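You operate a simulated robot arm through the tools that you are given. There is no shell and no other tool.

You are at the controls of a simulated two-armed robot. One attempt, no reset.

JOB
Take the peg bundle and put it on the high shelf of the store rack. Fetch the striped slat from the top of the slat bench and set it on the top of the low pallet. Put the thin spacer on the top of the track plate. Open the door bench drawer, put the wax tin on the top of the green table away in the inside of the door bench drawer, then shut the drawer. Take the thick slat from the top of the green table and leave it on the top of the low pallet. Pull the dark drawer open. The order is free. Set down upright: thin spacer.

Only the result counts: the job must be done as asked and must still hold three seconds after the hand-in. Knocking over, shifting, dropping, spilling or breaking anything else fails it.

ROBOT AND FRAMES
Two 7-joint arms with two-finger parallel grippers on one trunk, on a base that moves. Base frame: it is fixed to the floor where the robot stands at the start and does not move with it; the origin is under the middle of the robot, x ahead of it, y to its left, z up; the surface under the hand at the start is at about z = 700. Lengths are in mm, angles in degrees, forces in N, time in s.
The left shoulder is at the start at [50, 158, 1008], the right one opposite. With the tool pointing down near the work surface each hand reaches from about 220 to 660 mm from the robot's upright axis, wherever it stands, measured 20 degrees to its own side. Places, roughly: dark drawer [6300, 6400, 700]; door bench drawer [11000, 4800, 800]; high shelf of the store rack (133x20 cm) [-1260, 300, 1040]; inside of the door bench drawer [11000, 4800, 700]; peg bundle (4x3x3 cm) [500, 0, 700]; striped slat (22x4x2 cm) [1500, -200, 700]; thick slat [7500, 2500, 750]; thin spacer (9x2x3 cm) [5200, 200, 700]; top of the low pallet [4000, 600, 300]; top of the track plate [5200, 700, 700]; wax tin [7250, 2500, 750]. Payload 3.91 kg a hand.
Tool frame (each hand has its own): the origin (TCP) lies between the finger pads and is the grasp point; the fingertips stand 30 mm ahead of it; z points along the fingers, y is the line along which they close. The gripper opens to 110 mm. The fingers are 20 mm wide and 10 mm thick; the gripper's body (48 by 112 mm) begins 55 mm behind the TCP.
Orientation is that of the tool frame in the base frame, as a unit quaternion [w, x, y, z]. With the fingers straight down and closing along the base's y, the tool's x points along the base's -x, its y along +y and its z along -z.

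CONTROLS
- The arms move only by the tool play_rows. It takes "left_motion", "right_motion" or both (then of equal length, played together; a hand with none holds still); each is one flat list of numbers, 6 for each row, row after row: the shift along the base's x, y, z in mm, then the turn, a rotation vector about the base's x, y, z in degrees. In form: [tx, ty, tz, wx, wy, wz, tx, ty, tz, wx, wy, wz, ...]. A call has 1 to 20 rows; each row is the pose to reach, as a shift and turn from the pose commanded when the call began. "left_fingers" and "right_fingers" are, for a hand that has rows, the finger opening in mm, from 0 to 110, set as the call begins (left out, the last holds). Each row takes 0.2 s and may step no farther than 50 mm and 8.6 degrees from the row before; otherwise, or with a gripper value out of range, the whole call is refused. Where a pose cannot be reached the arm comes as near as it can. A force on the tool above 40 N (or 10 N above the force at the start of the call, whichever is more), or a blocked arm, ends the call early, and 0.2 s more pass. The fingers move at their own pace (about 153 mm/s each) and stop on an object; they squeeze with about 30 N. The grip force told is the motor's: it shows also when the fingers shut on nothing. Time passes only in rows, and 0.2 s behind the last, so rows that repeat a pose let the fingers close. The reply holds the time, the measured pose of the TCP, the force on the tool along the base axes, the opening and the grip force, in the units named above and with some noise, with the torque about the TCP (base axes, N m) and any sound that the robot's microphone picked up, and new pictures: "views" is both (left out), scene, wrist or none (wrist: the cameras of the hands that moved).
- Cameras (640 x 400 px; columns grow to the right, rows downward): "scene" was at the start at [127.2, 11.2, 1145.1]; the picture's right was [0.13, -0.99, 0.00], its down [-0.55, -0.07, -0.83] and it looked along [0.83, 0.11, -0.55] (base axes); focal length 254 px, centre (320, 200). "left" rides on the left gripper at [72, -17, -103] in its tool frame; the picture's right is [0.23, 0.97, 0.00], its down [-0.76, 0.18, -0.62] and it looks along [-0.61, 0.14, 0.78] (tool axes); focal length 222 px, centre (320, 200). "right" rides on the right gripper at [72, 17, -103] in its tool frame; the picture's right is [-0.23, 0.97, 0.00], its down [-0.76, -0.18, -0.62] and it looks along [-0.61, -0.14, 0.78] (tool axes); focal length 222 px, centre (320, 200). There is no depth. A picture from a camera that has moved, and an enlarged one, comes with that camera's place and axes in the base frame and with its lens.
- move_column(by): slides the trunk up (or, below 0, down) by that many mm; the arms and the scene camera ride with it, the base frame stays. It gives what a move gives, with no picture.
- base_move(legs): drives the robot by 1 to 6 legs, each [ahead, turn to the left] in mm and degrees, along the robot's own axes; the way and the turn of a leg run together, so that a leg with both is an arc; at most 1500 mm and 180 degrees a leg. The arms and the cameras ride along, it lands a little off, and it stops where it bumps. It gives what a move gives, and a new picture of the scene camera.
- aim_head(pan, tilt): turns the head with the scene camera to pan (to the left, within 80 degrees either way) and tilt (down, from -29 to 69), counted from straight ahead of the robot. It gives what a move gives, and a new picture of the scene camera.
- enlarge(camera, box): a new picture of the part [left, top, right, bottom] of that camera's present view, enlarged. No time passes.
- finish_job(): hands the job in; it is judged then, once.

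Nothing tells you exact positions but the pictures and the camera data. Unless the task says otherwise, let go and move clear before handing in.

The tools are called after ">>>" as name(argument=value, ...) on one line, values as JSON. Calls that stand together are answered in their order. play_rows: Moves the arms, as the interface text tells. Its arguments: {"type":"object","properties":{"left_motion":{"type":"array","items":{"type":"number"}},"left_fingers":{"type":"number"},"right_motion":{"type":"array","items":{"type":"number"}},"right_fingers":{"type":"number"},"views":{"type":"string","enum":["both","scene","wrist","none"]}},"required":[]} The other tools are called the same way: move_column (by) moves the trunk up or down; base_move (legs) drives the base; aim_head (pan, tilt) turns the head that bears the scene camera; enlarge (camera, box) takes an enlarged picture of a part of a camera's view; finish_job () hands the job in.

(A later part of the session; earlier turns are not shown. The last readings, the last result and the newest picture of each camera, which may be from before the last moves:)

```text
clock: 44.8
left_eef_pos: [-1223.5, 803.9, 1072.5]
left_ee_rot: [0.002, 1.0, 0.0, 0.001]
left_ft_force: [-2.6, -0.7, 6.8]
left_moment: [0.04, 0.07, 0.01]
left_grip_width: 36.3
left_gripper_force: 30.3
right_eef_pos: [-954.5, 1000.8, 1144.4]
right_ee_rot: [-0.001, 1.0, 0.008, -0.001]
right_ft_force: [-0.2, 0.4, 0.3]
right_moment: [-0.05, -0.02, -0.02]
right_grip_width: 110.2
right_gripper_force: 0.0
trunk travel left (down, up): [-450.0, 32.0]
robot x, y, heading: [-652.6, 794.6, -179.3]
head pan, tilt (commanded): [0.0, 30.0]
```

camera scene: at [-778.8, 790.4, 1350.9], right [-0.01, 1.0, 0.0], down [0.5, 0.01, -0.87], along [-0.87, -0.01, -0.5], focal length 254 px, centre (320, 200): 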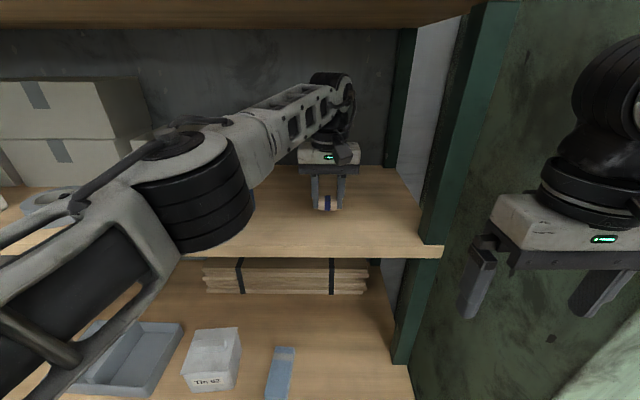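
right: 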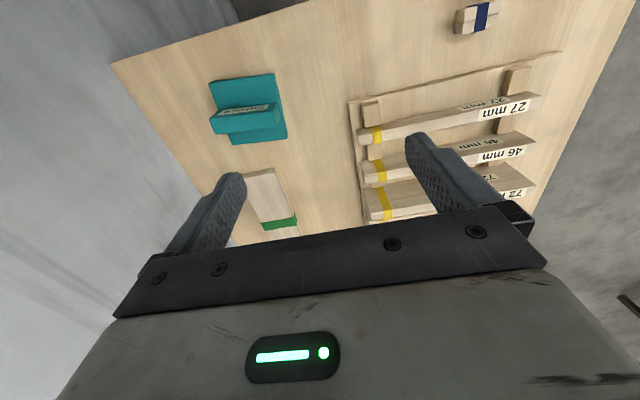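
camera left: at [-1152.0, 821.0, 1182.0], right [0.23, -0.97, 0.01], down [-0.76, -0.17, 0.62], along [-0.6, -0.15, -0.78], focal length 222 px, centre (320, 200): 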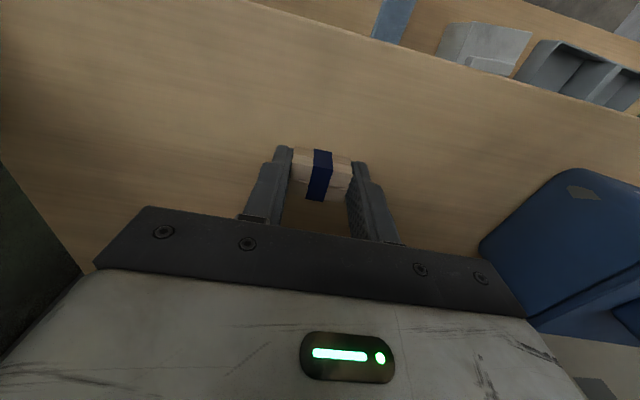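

Contact: 6.8 N upward at z≈1072, so the bundle is on the shelf. I'll open, lift straight up and back out.

>>> play_rows(left_motion=[0, 0, 0, 0, 0, 0, 0, 0, 0, 0, 0, 0], left_fingers=62, views="none")

>>> play_rows(left_motion=[0, 0, 15, 0, 0, 0, 2, 0, 40, 0, 0, 0, 30, 0, 45, 0, 0, 0, 75, 0, 45, 0, 0, 0, 120, 0, 45, 0, 0, 0, 165, 0, 45, 0, 0, 0, 205, 0, 45, 0, 0, 0], left_fingers=62, views="scene")

```text
clock: 45.4
left_eef_pos: [-1222.5, 803.1, 1070.1]
left_ee_rot: [0.003, 1.0, -0.001, 0.002]
left_ft_force: [0.8, -1.6, -0.6]
left_moment: [0.0, -0.01, 0.02]
left_grip_width: 62.1
left_gripper_force: 0.1
right_eef_pos: [-954.0, 1001.4, 1145.2]
right_ee_rot: [-0.001, 1.0, 0.009, -0.001]
right_ft_force: [-1.0, 0.4, 0.0]
right_moment: [-0.01, -0.01, 0.01]
right_grip_width: 110.0
right_gripper_force: 0.1
trunk travel left (down, up): [-450.0, 32.0]
robot x, y, heading: [-651.4, 792.9, -178.9]
head pan, tilt (commanded): [0.0, 30.0]
```

```text
clock: 47.0
left_eef_pos: [-1016.4, 804.4, 1115.2]
left_ee_rot: [0.002, 1.0, 0.0, 0.001]
left_ft_force: [-0.2, 0.1, -0.1]
left_moment: [0.0, 0.02, -0.01]
left_grip_width: 62.2
left_gripper_force: 0.0
right_eef_pos: [-955.0, 1001.2, 1144.4]
right_ee_rot: [0.0, 1.0, 0.008, -0.001]
right_ft_force: [-0.4, 0.5, 0.5]
right_moment: [-0.02, 0.0, -0.01]
right_grip_width: 110.1
right_gripper_force: 0.0
trunk travel left (down, up): [-450.0, 32.0]
robot x, y, heading: [-652.5, 794.6, -179.4]
head pan, tilt (commanded): [0.0, 30.0]
camera scene: at [-778.7, 790.5, 1351.0], right [-0.01, 1.0, 0.0], down [0.5, 0.01, -0.87], along [-0.87, -0.01, -0.5], focal length 254 px, centre (320, 200)
```

scene: 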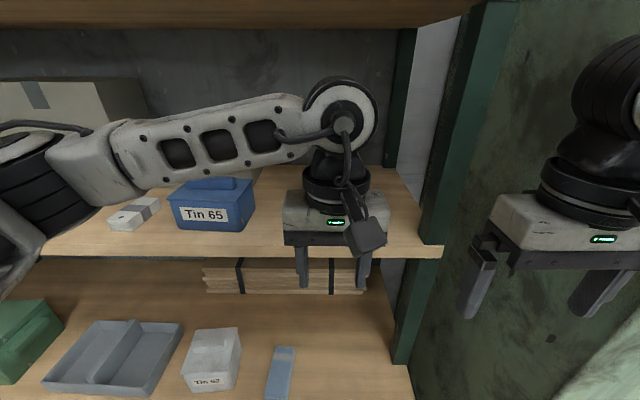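

The hand hides the bundle for now. I'll back the base away from the rack and confirm it stays on the shelf.

>>> base_move(legs=[[-600, 0]])

>>> enlarge(camera="scene", box=[200, 60, 440, 210])

```text
clock: 50.4
left_eef_pos: [-407.9, 813.0, 1114.9]
left_ee_rot: [0.003, 1.0, -0.006, 0.002]
left_ft_force: [-0.2, -0.2, -0.1]
left_moment: [0.0, -0.01, -0.03]
left_grip_width: 62.0
left_gripper_force: 0.1
right_eef_pos: [-341.9, 1009.4, 1144.2]
right_ee_rot: [-0.001, 1.0, 0.003, 0.001]
right_ft_force: [-0.1, 0.4, 0.0]
right_moment: [-0.02, 0.02, -0.01]
right_grip_width: 109.9
right_gripper_force: 0.1
trunk travel left (down, up): [-450.0, 32.0]
robot x, y, heading: [-41.5, 794.9, 180.0]
head pan, tilt (commanded): [0.0, 30.0]
camera scene: at [-170.3, 795.3, 1350.6], right [0.0, 1.0, 0.0], down [0.5, 0.0, -0.87], along [-0.87, 0.0, -0.5], focal length 254 px, centre (320, 200)
```

scene: 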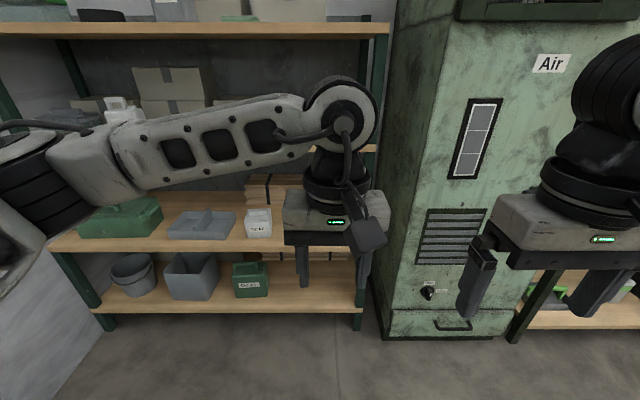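

```text
2.67 times, centred on (320, 135) of scene
camera zoom: at [-170.3, 795.3, 1350.6], right [0.0, 1.0, 0.0], down [0.5, 0.0, -0.87], along [-0.87, 0.0, -0.5], focal length 676 px, centre (320, 373)
```

zoom: 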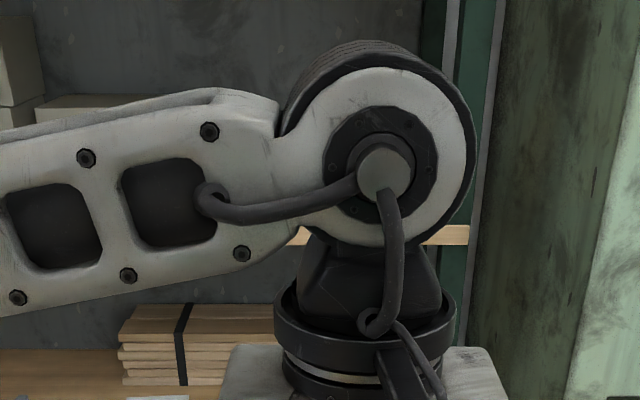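

The left wrist still blocks the view, so I'll move the hand back to the left side and look again.

>>> play_rows(left_motion=[0, -48, 0, 0, 0, 0, 0, -96, 0, 0, 0, 0, 0, -144, 0, 0, 0, 0, 0, -192, 0, 0, 0, 0, 0, -235, 0, 0, 0, 0], views="none")

>>> enlarge(camera="scene", box=[200, 60, 440, 210])

>>> move_column(by=-200)

```text
clock: 51.6
left_eef_pos: [-407.1, 579.0, 1116.6]
left_ee_rot: [0.003, 1.0, -0.008, 0.003]
left_ft_force: [0.5, -0.4, 0.5]
left_moment: [0.01, 0.0, 0.02]
left_grip_width: 62.0
left_gripper_force: 0.1
right_eef_pos: [-343.1, 1007.5, 1143.4]
right_ee_rot: [-0.001, 1.0, 0.001, 0.001]
right_ft_force: [0.4, 0.1, -0.5]
right_moment: [0.02, 0.0, 0.02]
right_grip_width: 110.1
right_gripper_force: 0.0
trunk travel left (down, up): [-450.0, 32.0]
robot x, y, heading: [-43.0, 794.3, 179.8]
head pan, tilt (commanded): [0.0, 30.0]
```

```text
2.67 times, centred on (320, 135) of scene
camera zoom: at [-170.4, 794.6, 1350.6], right [0.0, 1.0, 0.0], down [0.5, 0.0, -0.87], along [-0.87, 0.0, -0.5], focal length 676 px, centre (320, 373)
```

zoom: 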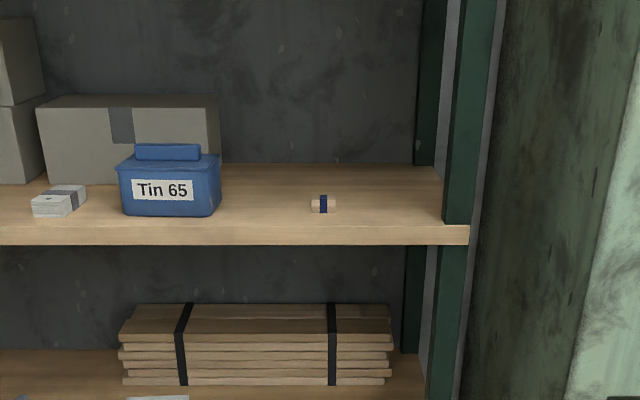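

```text
clock: 53.8
left_eef_pos: [-409.0, 580.8, 916.1]
left_ee_rot: [0.003, 1.0, -0.007, 0.002]
left_ft_force: [-1.1, -0.2, 0.2]
left_moment: [-0.01, -0.04, 0.01]
left_grip_width: 61.9
left_gripper_force: 0.0
right_eef_pos: [-343.5, 1008.9, 944.7]
right_ee_rot: [-0.001, 1.0, 0.001, 0.001]
right_ft_force: [-0.6, -0.1, -0.1]
right_moment: [0.03, 0.0, 0.01]
right_grip_width: 110.1
right_gripper_force: 0.0
trunk travel left (down, up): [-250.0, 232.0]
robot x, y, heading: [-37.1, 794.9, 179.6]
head pan, tilt (commanded): [0.0, 30.0]
```

The bundle is sitting safely on the high shelf. Before approaching the slat bench I need to know the robot's own footprint, so I'll look down at the base.

>>> aim_head(pan=0, tilt=69)

>>> aim_head(pan=70, tilt=69)

>>> aim_head(pan=-70, tilt=69)

```text
clock: 54.9
left_eef_pos: [-407.2, 580.0, 916.3]
left_ee_rot: [0.002, 1.0, -0.007, 0.003]
left_ft_force: [0.8, 0.6, -0.3]
left_moment: [0.01, 0.01, 0.01]
left_grip_width: 61.9
left_gripper_force: 0.0
right_eef_pos: [-343.2, 1008.8, 943.5]
right_ee_rot: [-0.001, 1.0, 0.001, 0.002]
right_ft_force: [0.9, 0.9, -0.9]
right_moment: [0.0, 0.0, 0.01]
right_grip_width: 110.1
right_gripper_force: 0.1
trunk travel left (down, up): [-250.0, 232.0]
robot x, y, heading: [-37.1, 791.0, 179.8]
head pan, tilt (commanded): [0.0, 68.8]
camera scene: at [-136.2, 795.2, 1099.1], right [0.0, 1.0, 0.0], down [0.93, 0.0, -0.36], along [-0.36, 0.0, -0.93], focal length 254 px, centre (320, 200)
```

scene: 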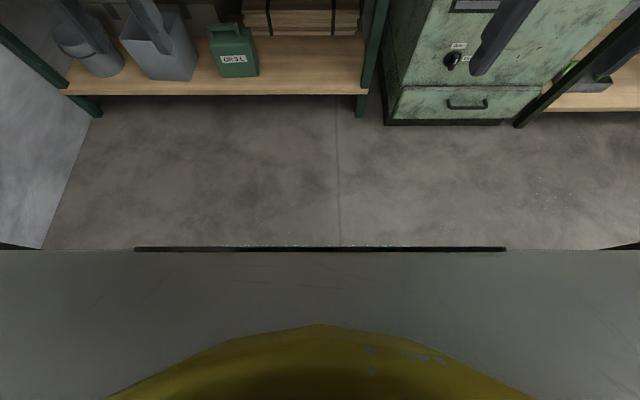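

```text
clock: 56.3
left_eef_pos: [-407.9, 580.1, 914.8]
left_ee_rot: [0.003, 1.0, -0.007, 0.002]
left_ft_force: [-1.1, 0.4, -0.5]
left_moment: [-0.02, 0.0, 0.01]
left_grip_width: 61.9
left_gripper_force: 0.1
right_eef_pos: [-343.2, 1008.9, 945.5]
right_ee_rot: [-0.001, 1.0, 0.002, 0.001]
right_ft_force: [0.3, -0.6, 0.6]
right_moment: [0.0, -0.01, -0.01]
right_grip_width: 110.3
right_gripper_force: 0.1
trunk travel left (down, up): [-250.0, 232.0]
robot x, y, heading: [-40.3, 795.3, 180.0]
head pan, tilt (commanded): [70.0, 68.8]
camera scene: at [-99.5, 742.6, 1099.1], right [-0.94, 0.34, 0.0], down [0.32, 0.87, -0.36], along [-0.12, -0.34, -0.93], focal length 254 px, centre (320, 200)
```

scene: 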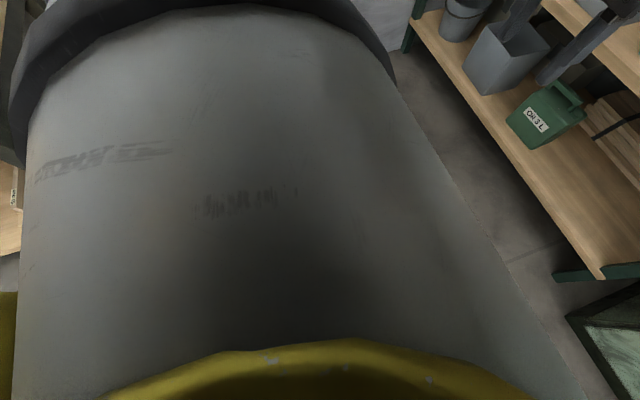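

```text
clock: 58.5
left_eef_pos: [-409.0, 581.8, 914.1]
left_ee_rot: [0.003, 1.0, -0.007, 0.002]
left_ft_force: [-0.5, 0.2, -0.7]
left_moment: [0.0, 0.02, -0.01]
left_grip_width: 61.9
left_gripper_force: 0.1
right_eef_pos: [-343.6, 1008.2, 944.2]
right_ee_rot: [-0.002, 1.0, 0.001, 0.0]
right_ft_force: [-0.2, -0.5, -0.3]
right_moment: [-0.02, -0.02, 0.0]
right_grip_width: 110.0
right_gripper_force: 0.1
trunk travel left (down, up): [-250.0, 232.0]
robot x, y, heading: [-39.9, 794.9, 179.7]
head pan, tilt (commanded): [-70.0, 68.8]
camera scene: at [-99.2, 847.6, 1099.1], right [0.94, 0.34, 0.0], down [0.32, -0.88, -0.36], along [-0.12, 0.34, -0.93], focal length 254 px, centre (320, 200)
```

scene: 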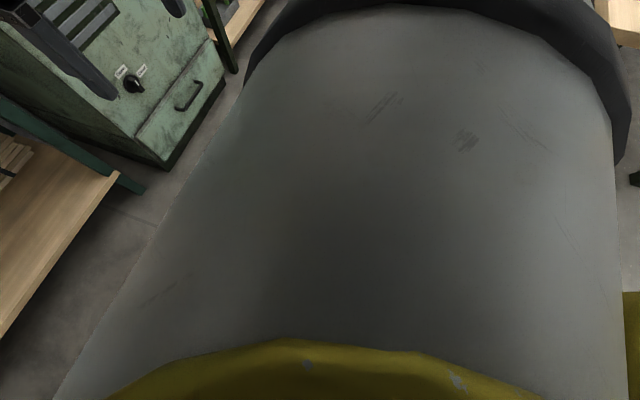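

The chest hides the base, but the bump suggests the base reaches about 375 mm ahead of the axis. I'll turn around and drive along the corridor to x≈1460, y≈795, to see the slat bench from its open side.

>>> aim_head(pan=0, tilt=25)

>>> base_move(legs=[[0, 180]])

```text
clock: 59.9
left_eef_pos: [-408.2, 580.0, 915.4]
left_ee_rot: [0.002, 1.0, -0.007, 0.002]
left_ft_force: [-0.3, 0.3, 0.5]
left_moment: [-0.03, -0.03, 0.03]
left_grip_width: 62.1
left_gripper_force: 0.0
right_eef_pos: [-342.5, 1008.8, 944.4]
right_ee_rot: [0.0, 1.0, 0.001, 0.001]
right_ft_force: [-0.1, -0.2, 0.1]
right_moment: [0.02, 0.02, -0.02]
right_grip_width: 110.2
right_gripper_force: 0.0
trunk travel left (down, up): [-250.0, 232.0]
robot x, y, heading: [-40.2, 794.9, 179.9]
head pan, tilt (commanded): [0.0, 25.0]
camera scene: at [-172.3, 795.3, 1158.5], right [0.0, 1.0, 0.0], down [0.42, 0.0, -0.91], along [-0.91, 0.0, -0.42], focal length 254 px, centre (320, 200)
```

scene: 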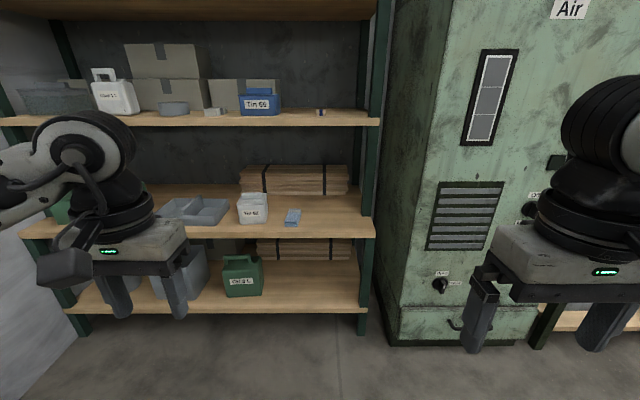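

```text
clock: 67.7
left_eef_pos: [328.8, 1014.3, 915.8]
left_ee_rot: [-0.002, 0.003, 1.0, 0.003]
left_ft_force: [-0.7, 0.4, -0.3]
left_moment: [-0.01, -0.01, -0.03]
left_grip_width: 62.1
left_gripper_force: 0.1
right_eef_pos: [266.1, 585.3, 943.0]
right_ee_rot: [0.0, -0.004, 1.0, -0.002]
right_ft_force: [0.1, -0.4, 0.8]
right_moment: [0.01, -0.03, -0.01]
right_grip_width: 110.1
right_gripper_force: 0.0
trunk travel left (down, up): [-250.0, 232.0]
robot x, y, heading: [-40.9, 797.3, 0.4]
head pan, tilt (commanded): [0.0, 25.0]
camera scene: at [91.9, 795.7, 1158.5], right [0.01, -1.0, 0.0], down [-0.42, 0.0, -0.91], along [0.91, 0.0, -0.42], focal length 254 px, centre (320, 200)
```

scene: 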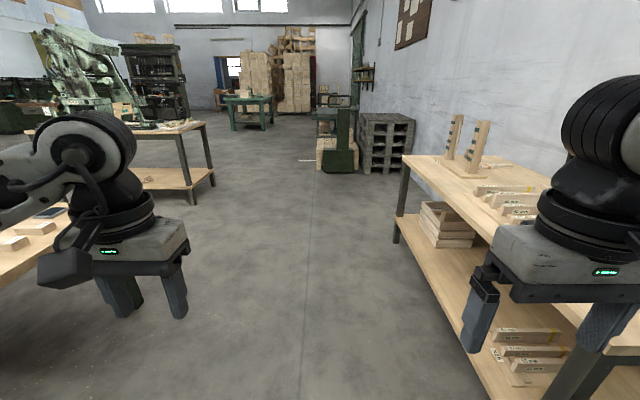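

The corridor ahead is clear, with the slat bench on my right and its lower shelf flush with the edge. I'll drive ahead 1500 mm and then turn right toward the bench.

>>> base_move(legs=[[1500, 0], [0, -90]])

>>> aim_head(pan=0, tilt=35)

```text
clock: 79.0
left_eef_pos: [1673.4, 466.0, 916.1]
left_ee_rot: [0.0, 0.711, 0.703, 0.003]
left_ft_force: [0.1, 0.6, -0.4]
left_moment: [-0.01, 0.01, -0.01]
left_grip_width: 62.1
left_gripper_force: 0.0
right_eef_pos: [1246.8, 531.0, 944.9]
right_ee_rot: [-0.002, 0.705, 0.709, 0.0]
right_ft_force: [0.1, 0.0, -0.1]
right_moment: [-0.01, -0.01, 0.03]
right_grip_width: 110.0
right_gripper_force: 0.1
trunk travel left (down, up): [-250.0, 232.0]
robot x, y, heading: [1457.8, 832.1, -90.0]
head pan, tilt (commanded): [0.0, 25.0]
camera scene: at [1457.8, 701.8, 1158.5], right [-1.0, 0.0, 0.0], down [0.0, 0.42, -0.91], along [0.0, -0.91, -0.42], focal length 254 px, centre (320, 200)
```

scene: 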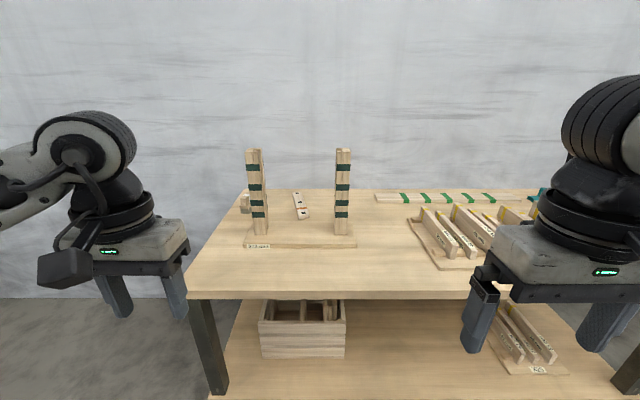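

```text
clock: 79.7
left_eef_pos: [1674.7, 464.6, 915.2]
left_ee_rot: [0.001, 0.712, 0.702, 0.003]
left_ft_force: [-0.4, 0.4, 0.1]
left_moment: [-0.01, 0.03, 0.03]
left_grip_width: 61.9
left_gripper_force: 0.0
right_eef_pos: [1247.0, 530.1, 943.6]
right_ee_rot: [-0.001, 0.705, 0.709, 0.0]
right_ft_force: [0.1, -0.3, 0.4]
right_moment: [0.02, 0.0, 0.05]
right_grip_width: 110.2
right_gripper_force: 0.0
trunk travel left (down, up): [-250.0, 232.0]
robot x, y, heading: [1458.6, 830.9, -90.0]
head pan, tilt (commanded): [0.0, 35.0]
camera scene: at [1457.8, 705.9, 1142.8], right [-1.0, 0.0, 0.0], down [0.0, 0.57, -0.82], along [0.0, -0.82, -0.57], focal length 254 px, centre (320, 200)
```

scene: 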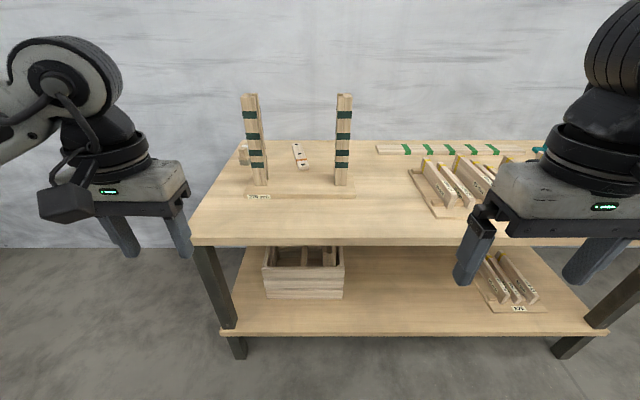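

The slat lies behind two tall uprights, running from about [1523,-121] to [1559,-357]. The bench end is at x≈1790 and the wall at y≈-416. How close I can stand matters, so I'll turn the right wrist camera down onto my own base to measure the footprint.

>>> play_rows(right_motion=[0, -28, 10, 8, 0, 0, 0, -56, 20, 16, 0, 0, 0, -84, 30, 24, 0, 0, 0, -112, 40, 32, 0, 0, 0, -140, 50, 40, 0, 0, 0, -140, 50, 48, 0, 0], views="wrist")

```text
clock: 81.1
left_eef_pos: [1673.9, 466.8, 915.1]
left_ee_rot: [0.0, 0.712, 0.702, 0.004]
left_ft_force: [0.0, -0.6, 0.4]
left_moment: [0.03, -0.01, 0.01]
left_grip_width: 61.8
left_gripper_force: 0.0
right_eef_pos: [1289.0, 450.1, 993.2]
right_ee_rot: [-0.285, 0.645, 0.648, 0.288]
right_ft_force: [1.2, 0.2, -0.1]
right_moment: [-0.06, 0.0, 0.0]
right_grip_width: 110.1
right_gripper_force: 0.1
right hand out of reach, approached as far as the arm can: row 5, 6
trunk travel left (down, up): [-250.0, 232.0]
robot x, y, heading: [1459.7, 832.2, -90.1]
head pan, tilt (commanded): [0.0, 35.0]
camera right: at [1306.5, 421.9, 1115.6], right [0.98, -0.15, -0.16], down [-0.17, -0.97, -0.15], along [-0.14, 0.17, -0.98], focal length 222 px, centre (320, 200)
```

right: 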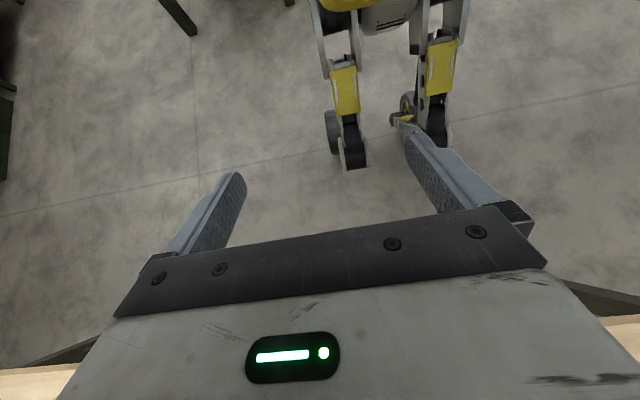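

The robot stands on wheeled legs, not a wide box. I'll enlarge this to measure the front wheels and knees.

>>> enlarge(camera="right", box=[240, 0, 560, 200])

```text
2.00 times, centred on (400, 100) of right
camera zoom: at [1306.5, 421.9, 1115.6], right [0.98, -0.15, -0.16], down [-0.17, -0.97, -0.15], along [-0.14, 0.17, -0.98], focal length 444 px, centre (160, 400)
```

zoom: 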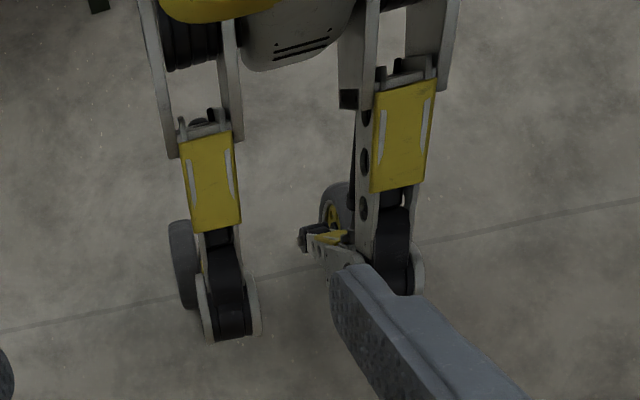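

>>> play_rows(right_motion=[30, 0, 20, 5, 0, 0, 60, 0, 40, 10, 0, 0, 90, 0, 60, 15, 0, 0, 120, 0, 80, 20, 0, 0], views="wrist")

```text
clock: 82.1
left_eef_pos: [1674.9, 465.5, 915.9]
left_ee_rot: [0.0, 0.711, 0.703, 0.003]
left_ft_force: [0.9, -0.1, -0.4]
left_moment: [0.01, 0.01, -0.03]
left_grip_width: 62.2
left_gripper_force: 0.1
right_eef_pos: [1435.0, 538.1, 1020.5]
right_ee_rot: [-0.393, 0.585, 0.587, 0.398]
right_ft_force: [1.2, -0.3, -0.3]
right_moment: [-0.01, -0.04, 0.01]
right_grip_width: 110.2
right_gripper_force: 0.0
right hand out of reach, approached as far as the arm can: row 1, 2, 3, 4
trunk travel left (down, up): [-250.0, 232.0]
robot x, y, heading: [1457.5, 835.9, -90.0]
head pan, tilt (commanded): [0.0, 35.0]
camera right: at [1452.3, 469.8, 1127.2], right [0.98, -0.09, -0.2], down [-0.18, -0.86, -0.47], along [-0.13, 0.5, -0.86], focal length 222 px, centre (320, 200)
```

right: 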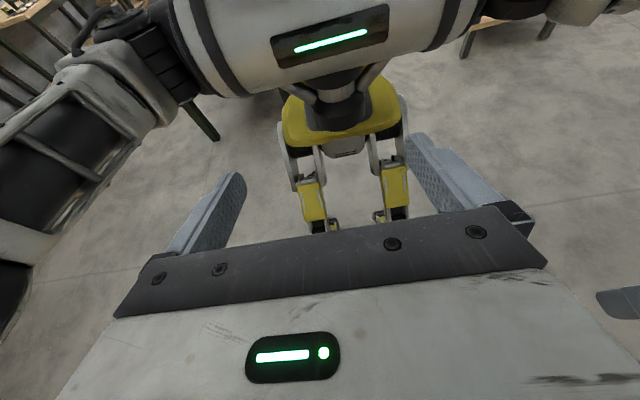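

The base is slim: two wheeled legs, probably within 200 mm of the axis. I'll return the right hand to its travel pose before driving around to the far end of the bench.

>>> play_rows(right_motion=[-20, 0, 0, -8, 0, 0, -40, 0, -10, -16, 0, 0, -60, 0, -20, -24, 0, 0, -80, 0, -30, -32, 0, 0, -100, 0, -40, -40, 0, 0, -120, 0, -50, -48, 0, 0, -140, 0, -60, -56, 0, 0, -160, 0, -70, -64, 0, 0, -170, 0, -76, -68, 0, 0], views="none")

```text
clock: 84.1
left_eef_pos: [1674.0, 466.5, 914.9]
left_ee_rot: [0.0, 0.711, 0.703, 0.003]
left_ft_force: [-1.2, 0.0, 0.1]
left_moment: [-0.03, 0.0, 0.01]
left_grip_width: 61.9
left_gripper_force: 0.0
right_eef_pos: [1262.2, 536.8, 948.1]
right_ee_rot: [0.0, 0.704, 0.71, 0.0]
right_ft_force: [0.0, 1.0, 0.9]
right_moment: [0.01, -0.02, 0.0]
right_grip_width: 109.9
right_gripper_force: 0.0
trunk travel left (down, up): [-250.0, 232.0]
robot x, y, heading: [1457.0, 837.1, -89.9]
head pan, tilt (commanded): [0.0, 35.0]
```

The right hand is back in its travel pose. I'll turn to heading 0 and drive on past the bench end.

>>> base_move(legs=[[0, 90], [1200, 0]])

>>> aim_head(pan=-70, tilt=25)

```text
clock: 94.1
left_eef_pos: [3036.8, 1054.5, 915.6]
left_ee_rot: [-0.002, 0.003, 1.0, 0.002]
left_ft_force: [-0.4, -0.5, 0.2]
left_moment: [0.0, 0.02, -0.02]
left_grip_width: 61.9
left_gripper_force: 0.1
right_eef_pos: [2967.0, 642.3, 949.0]
right_ee_rot: [-0.001, -0.006, 1.0, 0.0]
right_ft_force: [-0.1, 0.8, 0.0]
right_moment: [0.01, 0.0, 0.01]
right_grip_width: 110.3
right_gripper_force: 0.0
trunk travel left (down, up): [-250.0, 232.0]
robot x, y, heading: [2664.6, 839.9, 0.2]
head pan, tilt (commanded): [0.0, 35.0]
camera scene: at [2795.3, 837.1, 1142.7], right [0.01, -1.0, 0.0], down [-0.57, 0.0, -0.82], along [0.82, 0.0, -0.57], focal length 254 px, centre (320, 200)
```

scene: 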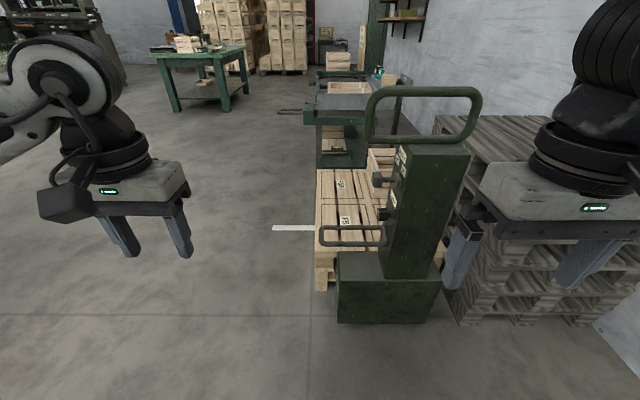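

```text
clock: 95.5
left_eef_pos: [3036.2, 1054.2, 915.8]
left_ee_rot: [-0.002, 0.003, 1.0, 0.003]
left_ft_force: [0.7, -0.1, -0.5]
left_moment: [-0.05, 0.0, -0.04]
left_grip_width: 62.0
left_gripper_force: 0.1
right_eef_pos: [2967.2, 642.9, 947.9]
right_ee_rot: [-0.001, -0.005, 1.0, -0.001]
right_ft_force: [0.1, 0.0, 0.0]
right_moment: [0.0, -0.01, -0.01]
right_grip_width: 110.1
right_gripper_force: 0.1
trunk travel left (down, up): [-250.0, 232.0]
robot x, y, heading: [2669.2, 840.7, 0.2]
head pan, tilt (commanded): [-70.0, 25.0]
camera scene: at [2739.2, 750.3, 1158.5], right [-0.94, -0.35, 0.0], down [-0.15, 0.4, -0.91], along [0.31, -0.85, -0.42], focal length 254 px, centre (320, 200)
```

scene: 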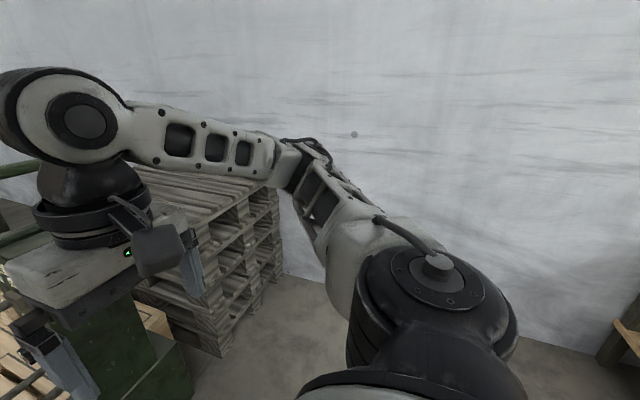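

Past the bench end there's free floor between x=1790 and the grey pallets at x≈3410. I'll move to about (2900, 250) and then face back toward the bench end.

>>> base_move(legs=[[0, -68.6], [634, 0], [0, -97]])

>>> aim_head(pan=0, tilt=25)

```text
clock: 106.2
left_eef_pos: [2550.7, -34.7, 914.8]
left_ee_rot: [0.002, 0.996, 0.091, 0.003]
left_ft_force: [-0.2, -0.9, -0.2]
left_moment: [0.0, -0.01, -0.01]
left_grip_width: 62.1
left_gripper_force: 0.1
right_eef_pos: [2541.5, 382.5, 948.6]
right_ee_rot: [-0.001, 0.995, 0.099, 0.001]
right_ft_force: [0.9, 0.3, 0.6]
right_moment: [0.0, 0.0, -0.03]
right_grip_width: 110.0
right_gripper_force: 0.0
trunk travel left (down, up): [-250.0, 232.0]
robot x, y, heading: [2868.0, 245.5, -169.0]
head pan, tilt (commanded): [-70.0, 25.0]
camera scene: at [2782.8, 318.3, 1158.5], right [0.86, 0.52, 0.0], down [0.22, -0.36, -0.91], along [-0.47, 0.78, -0.42], focal length 254 px, centre (320, 200)
```

scene: 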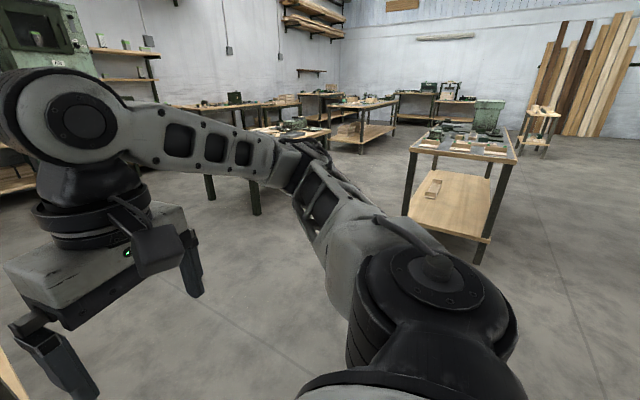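

```text
clock: 107.6
left_eef_pos: [2550.5, -36.0, 915.6]
left_ee_rot: [0.002, 0.996, 0.091, 0.003]
left_ft_force: [-0.2, -0.4, 0.6]
left_moment: [-0.04, 0.02, 0.02]
left_grip_width: 62.0
left_gripper_force: 0.0
right_eef_pos: [2541.6, 383.4, 947.1]
right_ee_rot: [-0.001, 0.995, 0.1, 0.001]
right_ft_force: [0.5, -0.2, -0.1]
right_moment: [0.01, -0.01, 0.03]
right_grip_width: 109.9
right_gripper_force: 0.0
trunk travel left (down, up): [-250.0, 232.0]
robot x, y, heading: [2870.4, 247.9, -168.9]
head pan, tilt (commanded): [0.0, 25.0]
camera scene: at [2740.0, 221.7, 1158.5], right [-0.19, 0.98, 0.0], down [0.41, 0.08, -0.91], along [-0.89, -0.17, -0.42], focal length 254 px, centre (320, 200)
```

scene: 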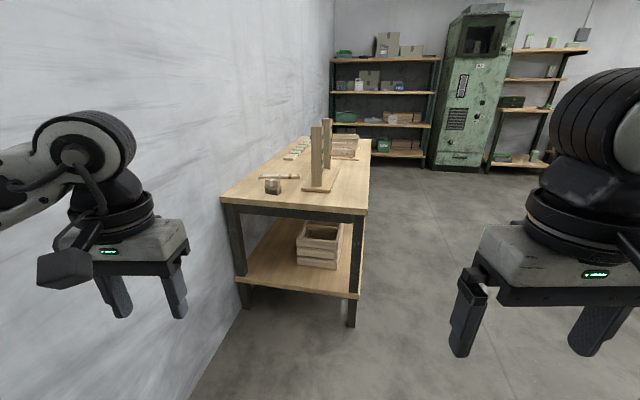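

>>> enlarge(camera="scene", box=[215, 110, 375, 210])

```text
4.00 times, centred on (295, 160) of scene
camera zoom: at [2740.0, 221.7, 1158.5], right [-0.19, 0.98, 0.0], down [0.41, 0.08, -0.91], along [-0.89, -0.17, -0.42], focal length 1015 px, centre (420, 360)
```

zoom: 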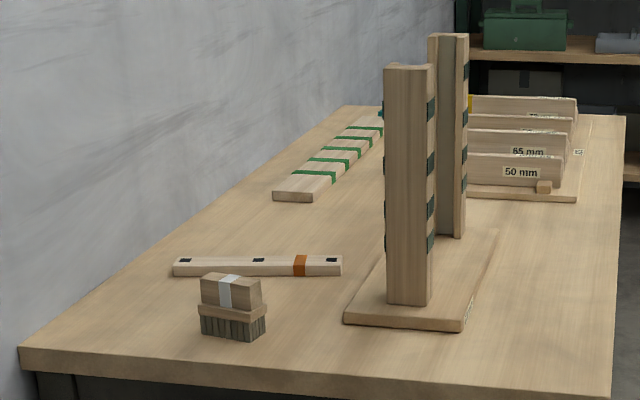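

The slat (orange stripe, black squares) runs from about [1527,-114] to [1572,-329] along its near face, so its centre is near [1532,-225]. I'll stretch the left arm forward so its elbow stays off the wall, then drive up to the bench end.

>>> play_rows(left_motion=[-36, 7, 0, 0, 0, 0, -73, 14, 0, 0, 0, 0, -109, 21, 0, 0, 0, 0, -145, 28, 0, 0, 0, 0, -182, 34, 0, 0, 0, 0], left_fingers=75, views="none")

>>> base_move(legs=[[0, 5], [660, 0]])

```text
clock: 108.8
left_eef_pos: [2367.4, 1.7, 916.5]
left_ee_rot: [0.002, 0.996, 0.09, 0.003]
left_ft_force: [-0.6, 1.1, 0.1]
left_moment: [0.04, -0.04, 0.01]
left_grip_width: 74.9
left_gripper_force: 0.0
right_eef_pos: [2540.9, 383.5, 948.0]
right_ee_rot: [-0.001, 0.995, 0.1, 0.0]
right_ft_force: [0.0, 0.3, -0.7]
right_moment: [0.03, 0.01, 0.0]
right_grip_width: 109.9
right_gripper_force: 0.1
trunk travel left (down, up): [-250.0, 232.0]
robot x, y, heading: [2876.4, 244.9, -168.9]
head pan, tilt (commanded): [0.0, 25.0]
```

```text
clock: 113.0
left_eef_pos: [1762.8, -220.5, 917.0]
left_ee_rot: [0.002, 0.991, 0.132, 0.003]
left_ft_force: [0.9, -0.1, -0.3]
left_moment: [-0.03, -0.06, -0.04]
left_grip_width: 74.8
left_gripper_force: 0.0
right_eef_pos: [1904.8, 175.2, 947.5]
right_ee_rot: [-0.001, 0.99, 0.14, 0.001]
right_ft_force: [0.0, 0.7, -0.2]
right_moment: [0.02, -0.01, -0.02]
right_grip_width: 109.8
right_gripper_force: 0.1
trunk travel left (down, up): [-250.0, 232.0]
robot x, y, heading: [2244.1, 69.4, -164.3]
head pan, tilt (commanded): [0.0, 25.0]
camera scene: at [2116.2, 31.1, 1158.5], right [-0.27, 0.96, 0.0], down [0.41, 0.12, -0.91], along [-0.87, -0.25, -0.42], focal length 254 px, centre (320, 200)
```

scene: 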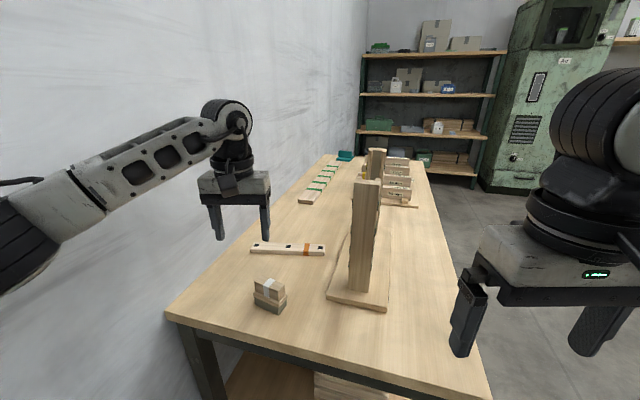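

The slat is clearly visible on the bench top. I'll turn a little right to heading ≈185 and creep forward.

>>> base_move(legs=[[0, -10.5], [110, 0]])

>>> enlarge(camera="scene", box=[180, 200, 400, 337])

```text
clock: 114.9
left_eef_pos: [1612.0, -137.1, 915.1]
left_ee_rot: [0.001, 0.999, 0.04, 0.003]
left_ft_force: [-1.0, -0.1, -0.2]
left_moment: [0.0, -0.03, -0.01]
left_grip_width: 75.0
left_gripper_force: 0.0
right_eef_pos: [1822.4, 225.3, 948.6]
right_ee_rot: [-0.001, 0.999, 0.05, 0.001]
right_ft_force: [0.0, 0.2, 0.1]
right_moment: [0.0, -0.04, 0.01]
right_grip_width: 109.9
right_gripper_force: 0.0
trunk travel left (down, up): [-250.0, 232.0]
robot x, y, heading: [2137.0, 57.1, -174.6]
head pan, tilt (commanded): [0.0, 25.0]
camera scene: at [2004.5, 44.8, 1158.5], right [-0.09, 1.0, 0.0], down [0.42, 0.04, -0.91], along [-0.9, -0.08, -0.42], focal length 254 px, centre (320, 200)
```

scene: 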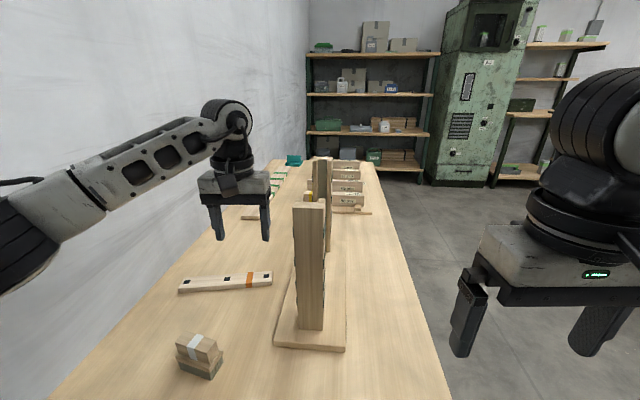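

```text
2.91 times, centred on (290, 268) of scene
camera zoom: at [2004.5, 44.8, 1158.5], right [-0.09, 1.0, 0.0], down [0.42, 0.04, -0.91], along [-0.9, -0.08, -0.42], focal length 738 px, centre (407, 1)
```

zoom: 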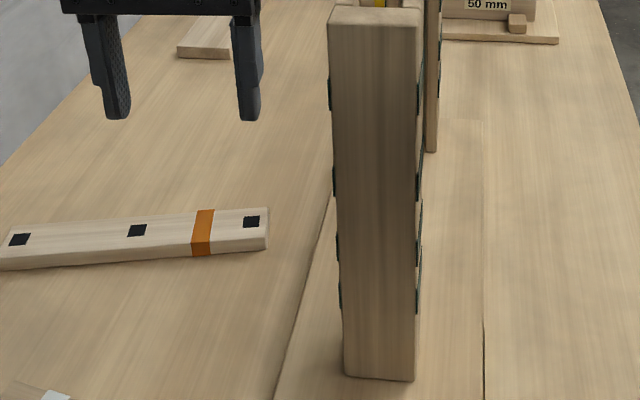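

No bump at x=2137, and the left arm is well placed. From this view the slat's centre is about [1544,-225], with its long axis about 11° off -y. I'll move over it and rotate the hand about -84° so it closes across the slat.

>>> play_rows(left_motion=[-7, -8, 0, 0, 0, -8.4, -14, -16, 0, 0, 0, -16.8, -21, -24, 0, 0, 0, -25.2, -28, -32, 0, 0, 0, -33.6, -34, -40, 0, 0, 0, -42, -41, -48, 0, 0, 0, -50.4, -48, -56, 0, 0, 0, -58.8, -55, -64, 0, 0, 0, -67.2, -62, -72, 0, 0, 0, -75.6, -68, -80, 0, 0, 0, -84, -68, -80, -40, 0, 0, -84.4, -68, -80, -80, 0, 0, -84.4], views="both")

```text
clock: 117.5
left_eef_pos: [1818.7, -84.0, 920.3]
left_ee_rot: [0.01, 0.783, -0.622, -0.002]
left_ft_force: [-0.2, 0.8, 0.6]
left_moment: [0.0, -0.01, 0.01]
left_grip_width: 74.7
left_gripper_force: 0.0
left hand out of reach, approached as far as the arm can: row 4, 5, 6, 7, 8, 9, 10, 11, 12
right_eef_pos: [1821.5, 225.9, 949.2]
right_ee_rot: [-0.002, 0.999, 0.05, 0.001]
right_ft_force: [0.5, -0.4, 0.2]
right_moment: [0.03, 0.01, 0.02]
right_grip_width: 110.0
right_gripper_force: 0.1
trunk travel left (down, up): [-250.0, 232.0]
robot x, y, heading: [2137.9, 57.7, -174.7]
head pan, tilt (commanded): [0.0, 25.0]
camera scene: at [2004.7, 44.9, 1158.5], right [-0.09, 1.0, 0.0], down [0.42, 0.04, -0.91], along [-0.9, -0.08, -0.42], focal length 254 px, centre (320, 200)
camera left: at [1852.3, -147.6, 1025.2], right [-0.9, -0.44, 0.02], down [-0.34, 0.71, 0.62], along [-0.29, 0.55, -0.79], focal length 222 px, centre (320, 200)
```

scene: 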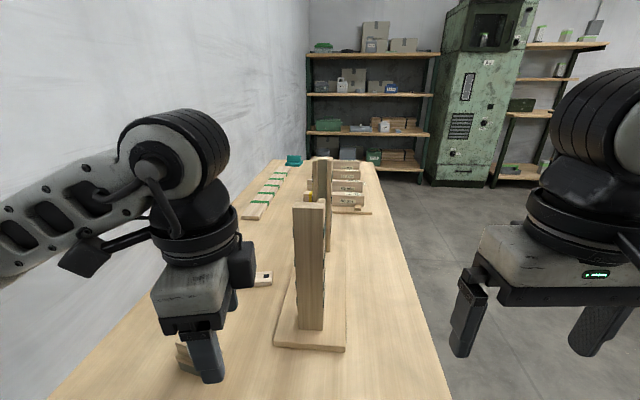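
left: 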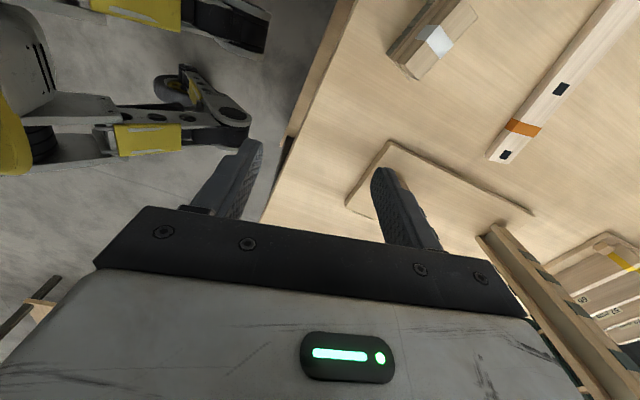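

The arm couldn't hold that rotation at that reach, so the hand pulled back to [1819,-84] at a safe height. I'll unwind the rotation and try turning the hand the other way.

>>> play_rows(left_motion=[-10, -5, 0, 0, 0, 8.5, -20, -10, 0, 0, 0, 17, -30, -15, 0, 0, 0, 25.5, -40, -20, 0, 0, 0, 34, -50, -25, 0, 0, 0, 42.5, -60, -30, 0, 0, 0, 51, -70, -35, 0, 0, 0, 59.5, -80, -40, 0, 0, 0, 68, -90, -45, 0, 0, 0, 76.5, -100, -50, 0, 0, 0, 85, -100, -50, 0, 0, 0, 93.5, -100, -50, 0, 0, 0, 102, -100, -50, 0, 0, 0, 110.5, -100, -50, 0, 0, 0, 119, -100, -50, 0, 0, 0, 127.5, -100, -50, 0, 0, 0, 136, -100, -50, 0, 0, 0, 144.5, -100, -50, 0, 0, 0, 153, -100, -50, 0, 0, 0, 161.5, -100, -50, 0, 0, 0, 170], views="both")

```text
clock: 121.7
left_eef_pos: [1710.3, -136.8, 915.6]
left_ee_rot: [0.003, 0.687, 0.727, 0.01]
left_ft_force: [0.3, -0.4, 0.0]
left_moment: [-0.03, 0.0, 0.03]
left_grip_width: 75.0
left_gripper_force: 0.1
right_eef_pos: [1823.2, 224.5, 947.9]
right_ee_rot: [0.0, 0.999, 0.05, 0.001]
right_ft_force: [0.1, 0.6, -0.3]
right_moment: [0.02, 0.01, 0.0]
right_grip_width: 110.2
right_gripper_force: 0.1
trunk travel left (down, up): [-250.0, 232.0]
robot x, y, heading: [2141.5, 57.8, -174.7]
head pan, tilt (commanded): [0.0, 25.0]
camera scene: at [2004.7, 44.8, 1158.5], right [-0.09, 1.0, 0.0], down [0.42, 0.04, -0.91], along [-0.9, -0.08, -0.42], focal length 254 px, centre (320, 200)
camera left: at [1686.9, -65.8, 1021.0], right [0.96, 0.28, 0.02], down [0.21, -0.76, 0.62], along [0.19, -0.59, -0.79], focal length 222 px, centre (320, 200)
```

scene: 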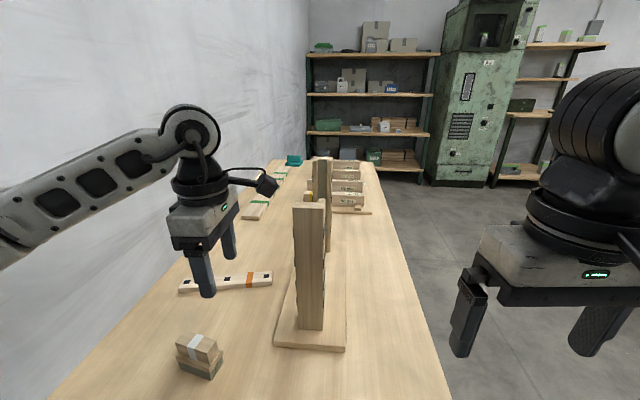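
left: 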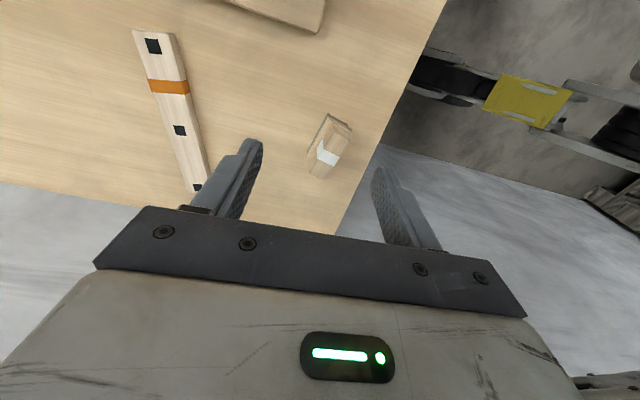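

The opposite rotation works. The wrist view puts the slat centre at [1541,-225] with its closing direction at 11.6°. I'm near the reach limit, so I'll drive 45 mm closer, then move over the slat.

>>> base_move(legs=[[45, 0]])

```text
clock: 122.7
left_eef_pos: [1686.1, -139.2, 915.6]
left_ee_rot: [0.003, 0.689, 0.725, 0.01]
left_ft_force: [-0.2, 0.7, -0.6]
left_moment: [-0.02, -0.02, -0.04]
left_grip_width: 75.2
left_gripper_force: 0.0
right_eef_pos: [1798.7, 224.1, 948.0]
right_ee_rot: [-0.001, 0.999, 0.048, 0.001]
right_ft_force: [-0.3, 0.8, -0.3]
right_moment: [0.0, 0.02, -0.05]
right_grip_width: 110.0
right_gripper_force: 0.0
trunk travel left (down, up): [-250.0, 232.0]
robot x, y, heading: [2111.7, 51.7, -174.9]
head pan, tilt (commanded): [0.0, 25.0]
stopped in leg 1: the robot was blocked; the commanded pose is now the measured one
camera scene: at [1980.5, 42.1, 1158.5], right [-0.09, 1.0, 0.0], down [0.42, 0.04, -0.91], along [-0.9, -0.08, -0.42], focal length 254 px, centre (320, 200)
```

scene: 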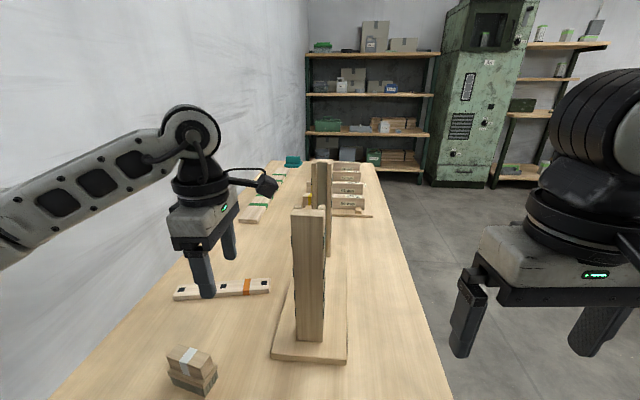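

The base touched the bench end at x≈2112, so the footprint reaches about 310 mm ahead; nothing on the bench moved. The slat is within reach now, so I'll move over it and check.

>>> play_rows(left_motion=[-36, -21, 0, 0, 0, 2, -72, -43, 0, 0, 0, 4.5, -109, -64, 0, 0, 0, 7, -145, -86, 0, 0, 0, 8.6, -145, -86, -45, 0, 0, 8.6, -145, -86, -90, 0, 0, 8.6, -145, -86, -110, 0, 0, 8.6], views="both")

```text
clock: 124.3
left_eef_pos: [1541.0, -226.3, 805.6]
left_ee_rot: [0.002, 0.632, 0.775, 0.009]
left_ft_force: [0.0, 0.8, -0.1]
left_moment: [0.02, -0.01, -0.02]
left_grip_width: 75.0
left_gripper_force: 0.1
right_eef_pos: [1800.0, 223.9, 948.2]
right_ee_rot: [-0.001, 0.999, 0.049, 0.001]
right_ft_force: [0.1, -1.1, -0.1]
right_moment: [-0.02, 0.0, 0.0]
right_grip_width: 110.0
right_gripper_force: 0.1
trunk travel left (down, up): [-250.0, 232.0]
robot x, y, heading: [2116.9, 57.5, -174.7]
head pan, tilt (commanded): [0.0, 25.0]
camera scene: at [1980.6, 42.1, 1158.5], right [-0.09, 1.0, 0.0], down [0.42, 0.04, -0.91], along [-0.9, -0.08, -0.42], focal length 254 px, centre (320, 200)
camera left: at [1508.4, -158.8, 910.7], right [0.91, 0.42, 0.02], down [0.32, -0.72, 0.62], along [0.27, -0.56, -0.79], focal length 222 px, centre (320, 200)
```

scene: 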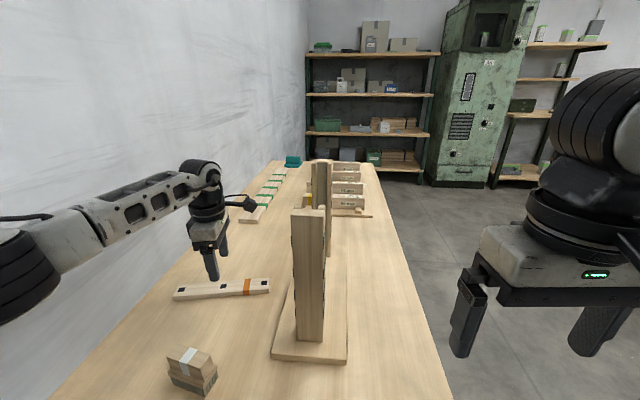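
left: 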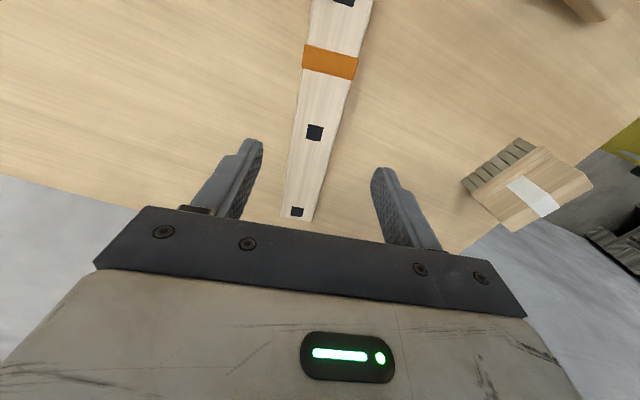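

The hand is aligned to within 3 mm. I'll lower to TCP z≈733 and close on the slat.

>>> play_rows(left_motion=[-3, 0, -35, 0, 0, 0, -3, 0, -60, 0, 0, 0, -3, 0, -72, 0, 0, 0], views="none")

>>> play_rows(left_motion=[0, 0, 0, 0, 0, 0, 0, 0, 0, 0, 0, 0, 0, 0, 0, 0, 0, 0], left_fingers=10, views="both")

```text
clock: 125.1
left_eef_pos: [1536.7, -225.3, 735.8]
left_ee_rot: [0.002, 0.632, 0.775, 0.01]
left_ft_force: [-0.1, -0.3, 0.3]
left_moment: [0.04, -0.02, -0.03]
left_grip_width: 75.0
left_gripper_force: 0.1
right_eef_pos: [1799.4, 222.9, 948.2]
right_ee_rot: [-0.002, 0.999, 0.048, 0.001]
right_ft_force: [-0.1, 0.6, 0.6]
right_moment: [0.02, -0.03, 0.02]
right_grip_width: 110.3
right_gripper_force: 0.1
trunk travel left (down, up): [-250.0, 232.0]
robot x, y, heading: [2112.7, 51.0, -175.0]
head pan, tilt (commanded): [0.0, 25.0]
```

```text
clock: 125.9
left_eef_pos: [1536.0, -224.8, 734.7]
left_ee_rot: [0.003, 0.632, 0.775, 0.01]
left_ft_force: [-0.1, -0.9, -0.3]
left_moment: [0.02, 0.02, 0.0]
left_grip_width: 39.0
left_gripper_force: 30.0
right_eef_pos: [1799.2, 223.7, 947.3]
right_ee_rot: [-0.001, 0.999, 0.049, 0.002]
right_ft_force: [0.0, -1.1, -0.5]
right_moment: [0.0, 0.04, 0.0]
right_grip_width: 110.0
right_gripper_force: 0.0
trunk travel left (down, up): [-250.0, 232.0]
robot x, y, heading: [2109.2, 55.0, -174.7]
head pan, tilt (commanded): [0.0, 25.0]
camera scene: at [1980.6, 42.1, 1158.5], right [-0.09, 1.0, 0.0], down [0.42, 0.04, -0.91], along [-0.9, -0.08, -0.42], focal length 254 px, centre (320, 200)
camera left: at [1503.1, -157.3, 840.1], right [0.91, 0.42, 0.02], down [0.32, -0.72, 0.62], along [0.27, -0.56, -0.79], focal length 222 px, centre (320, 200)
```

scene: 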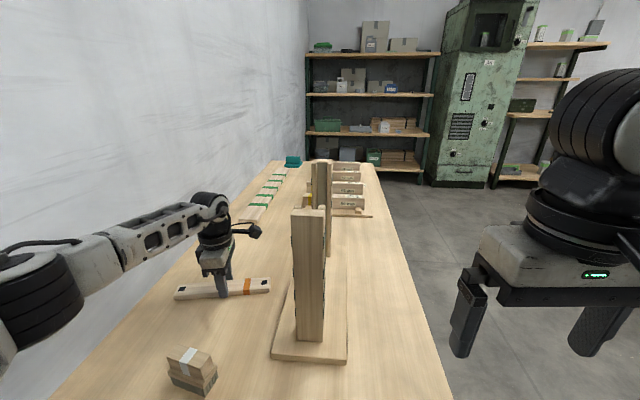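
left: 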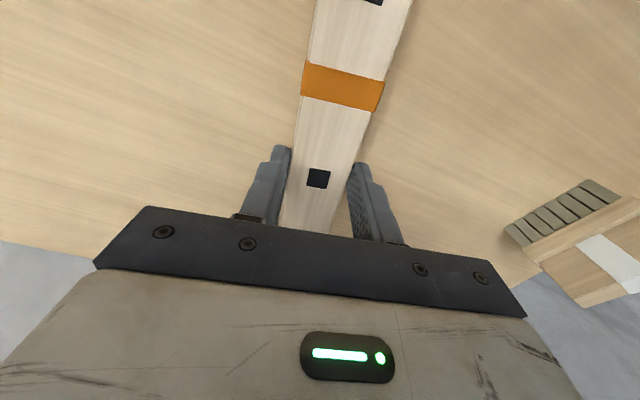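

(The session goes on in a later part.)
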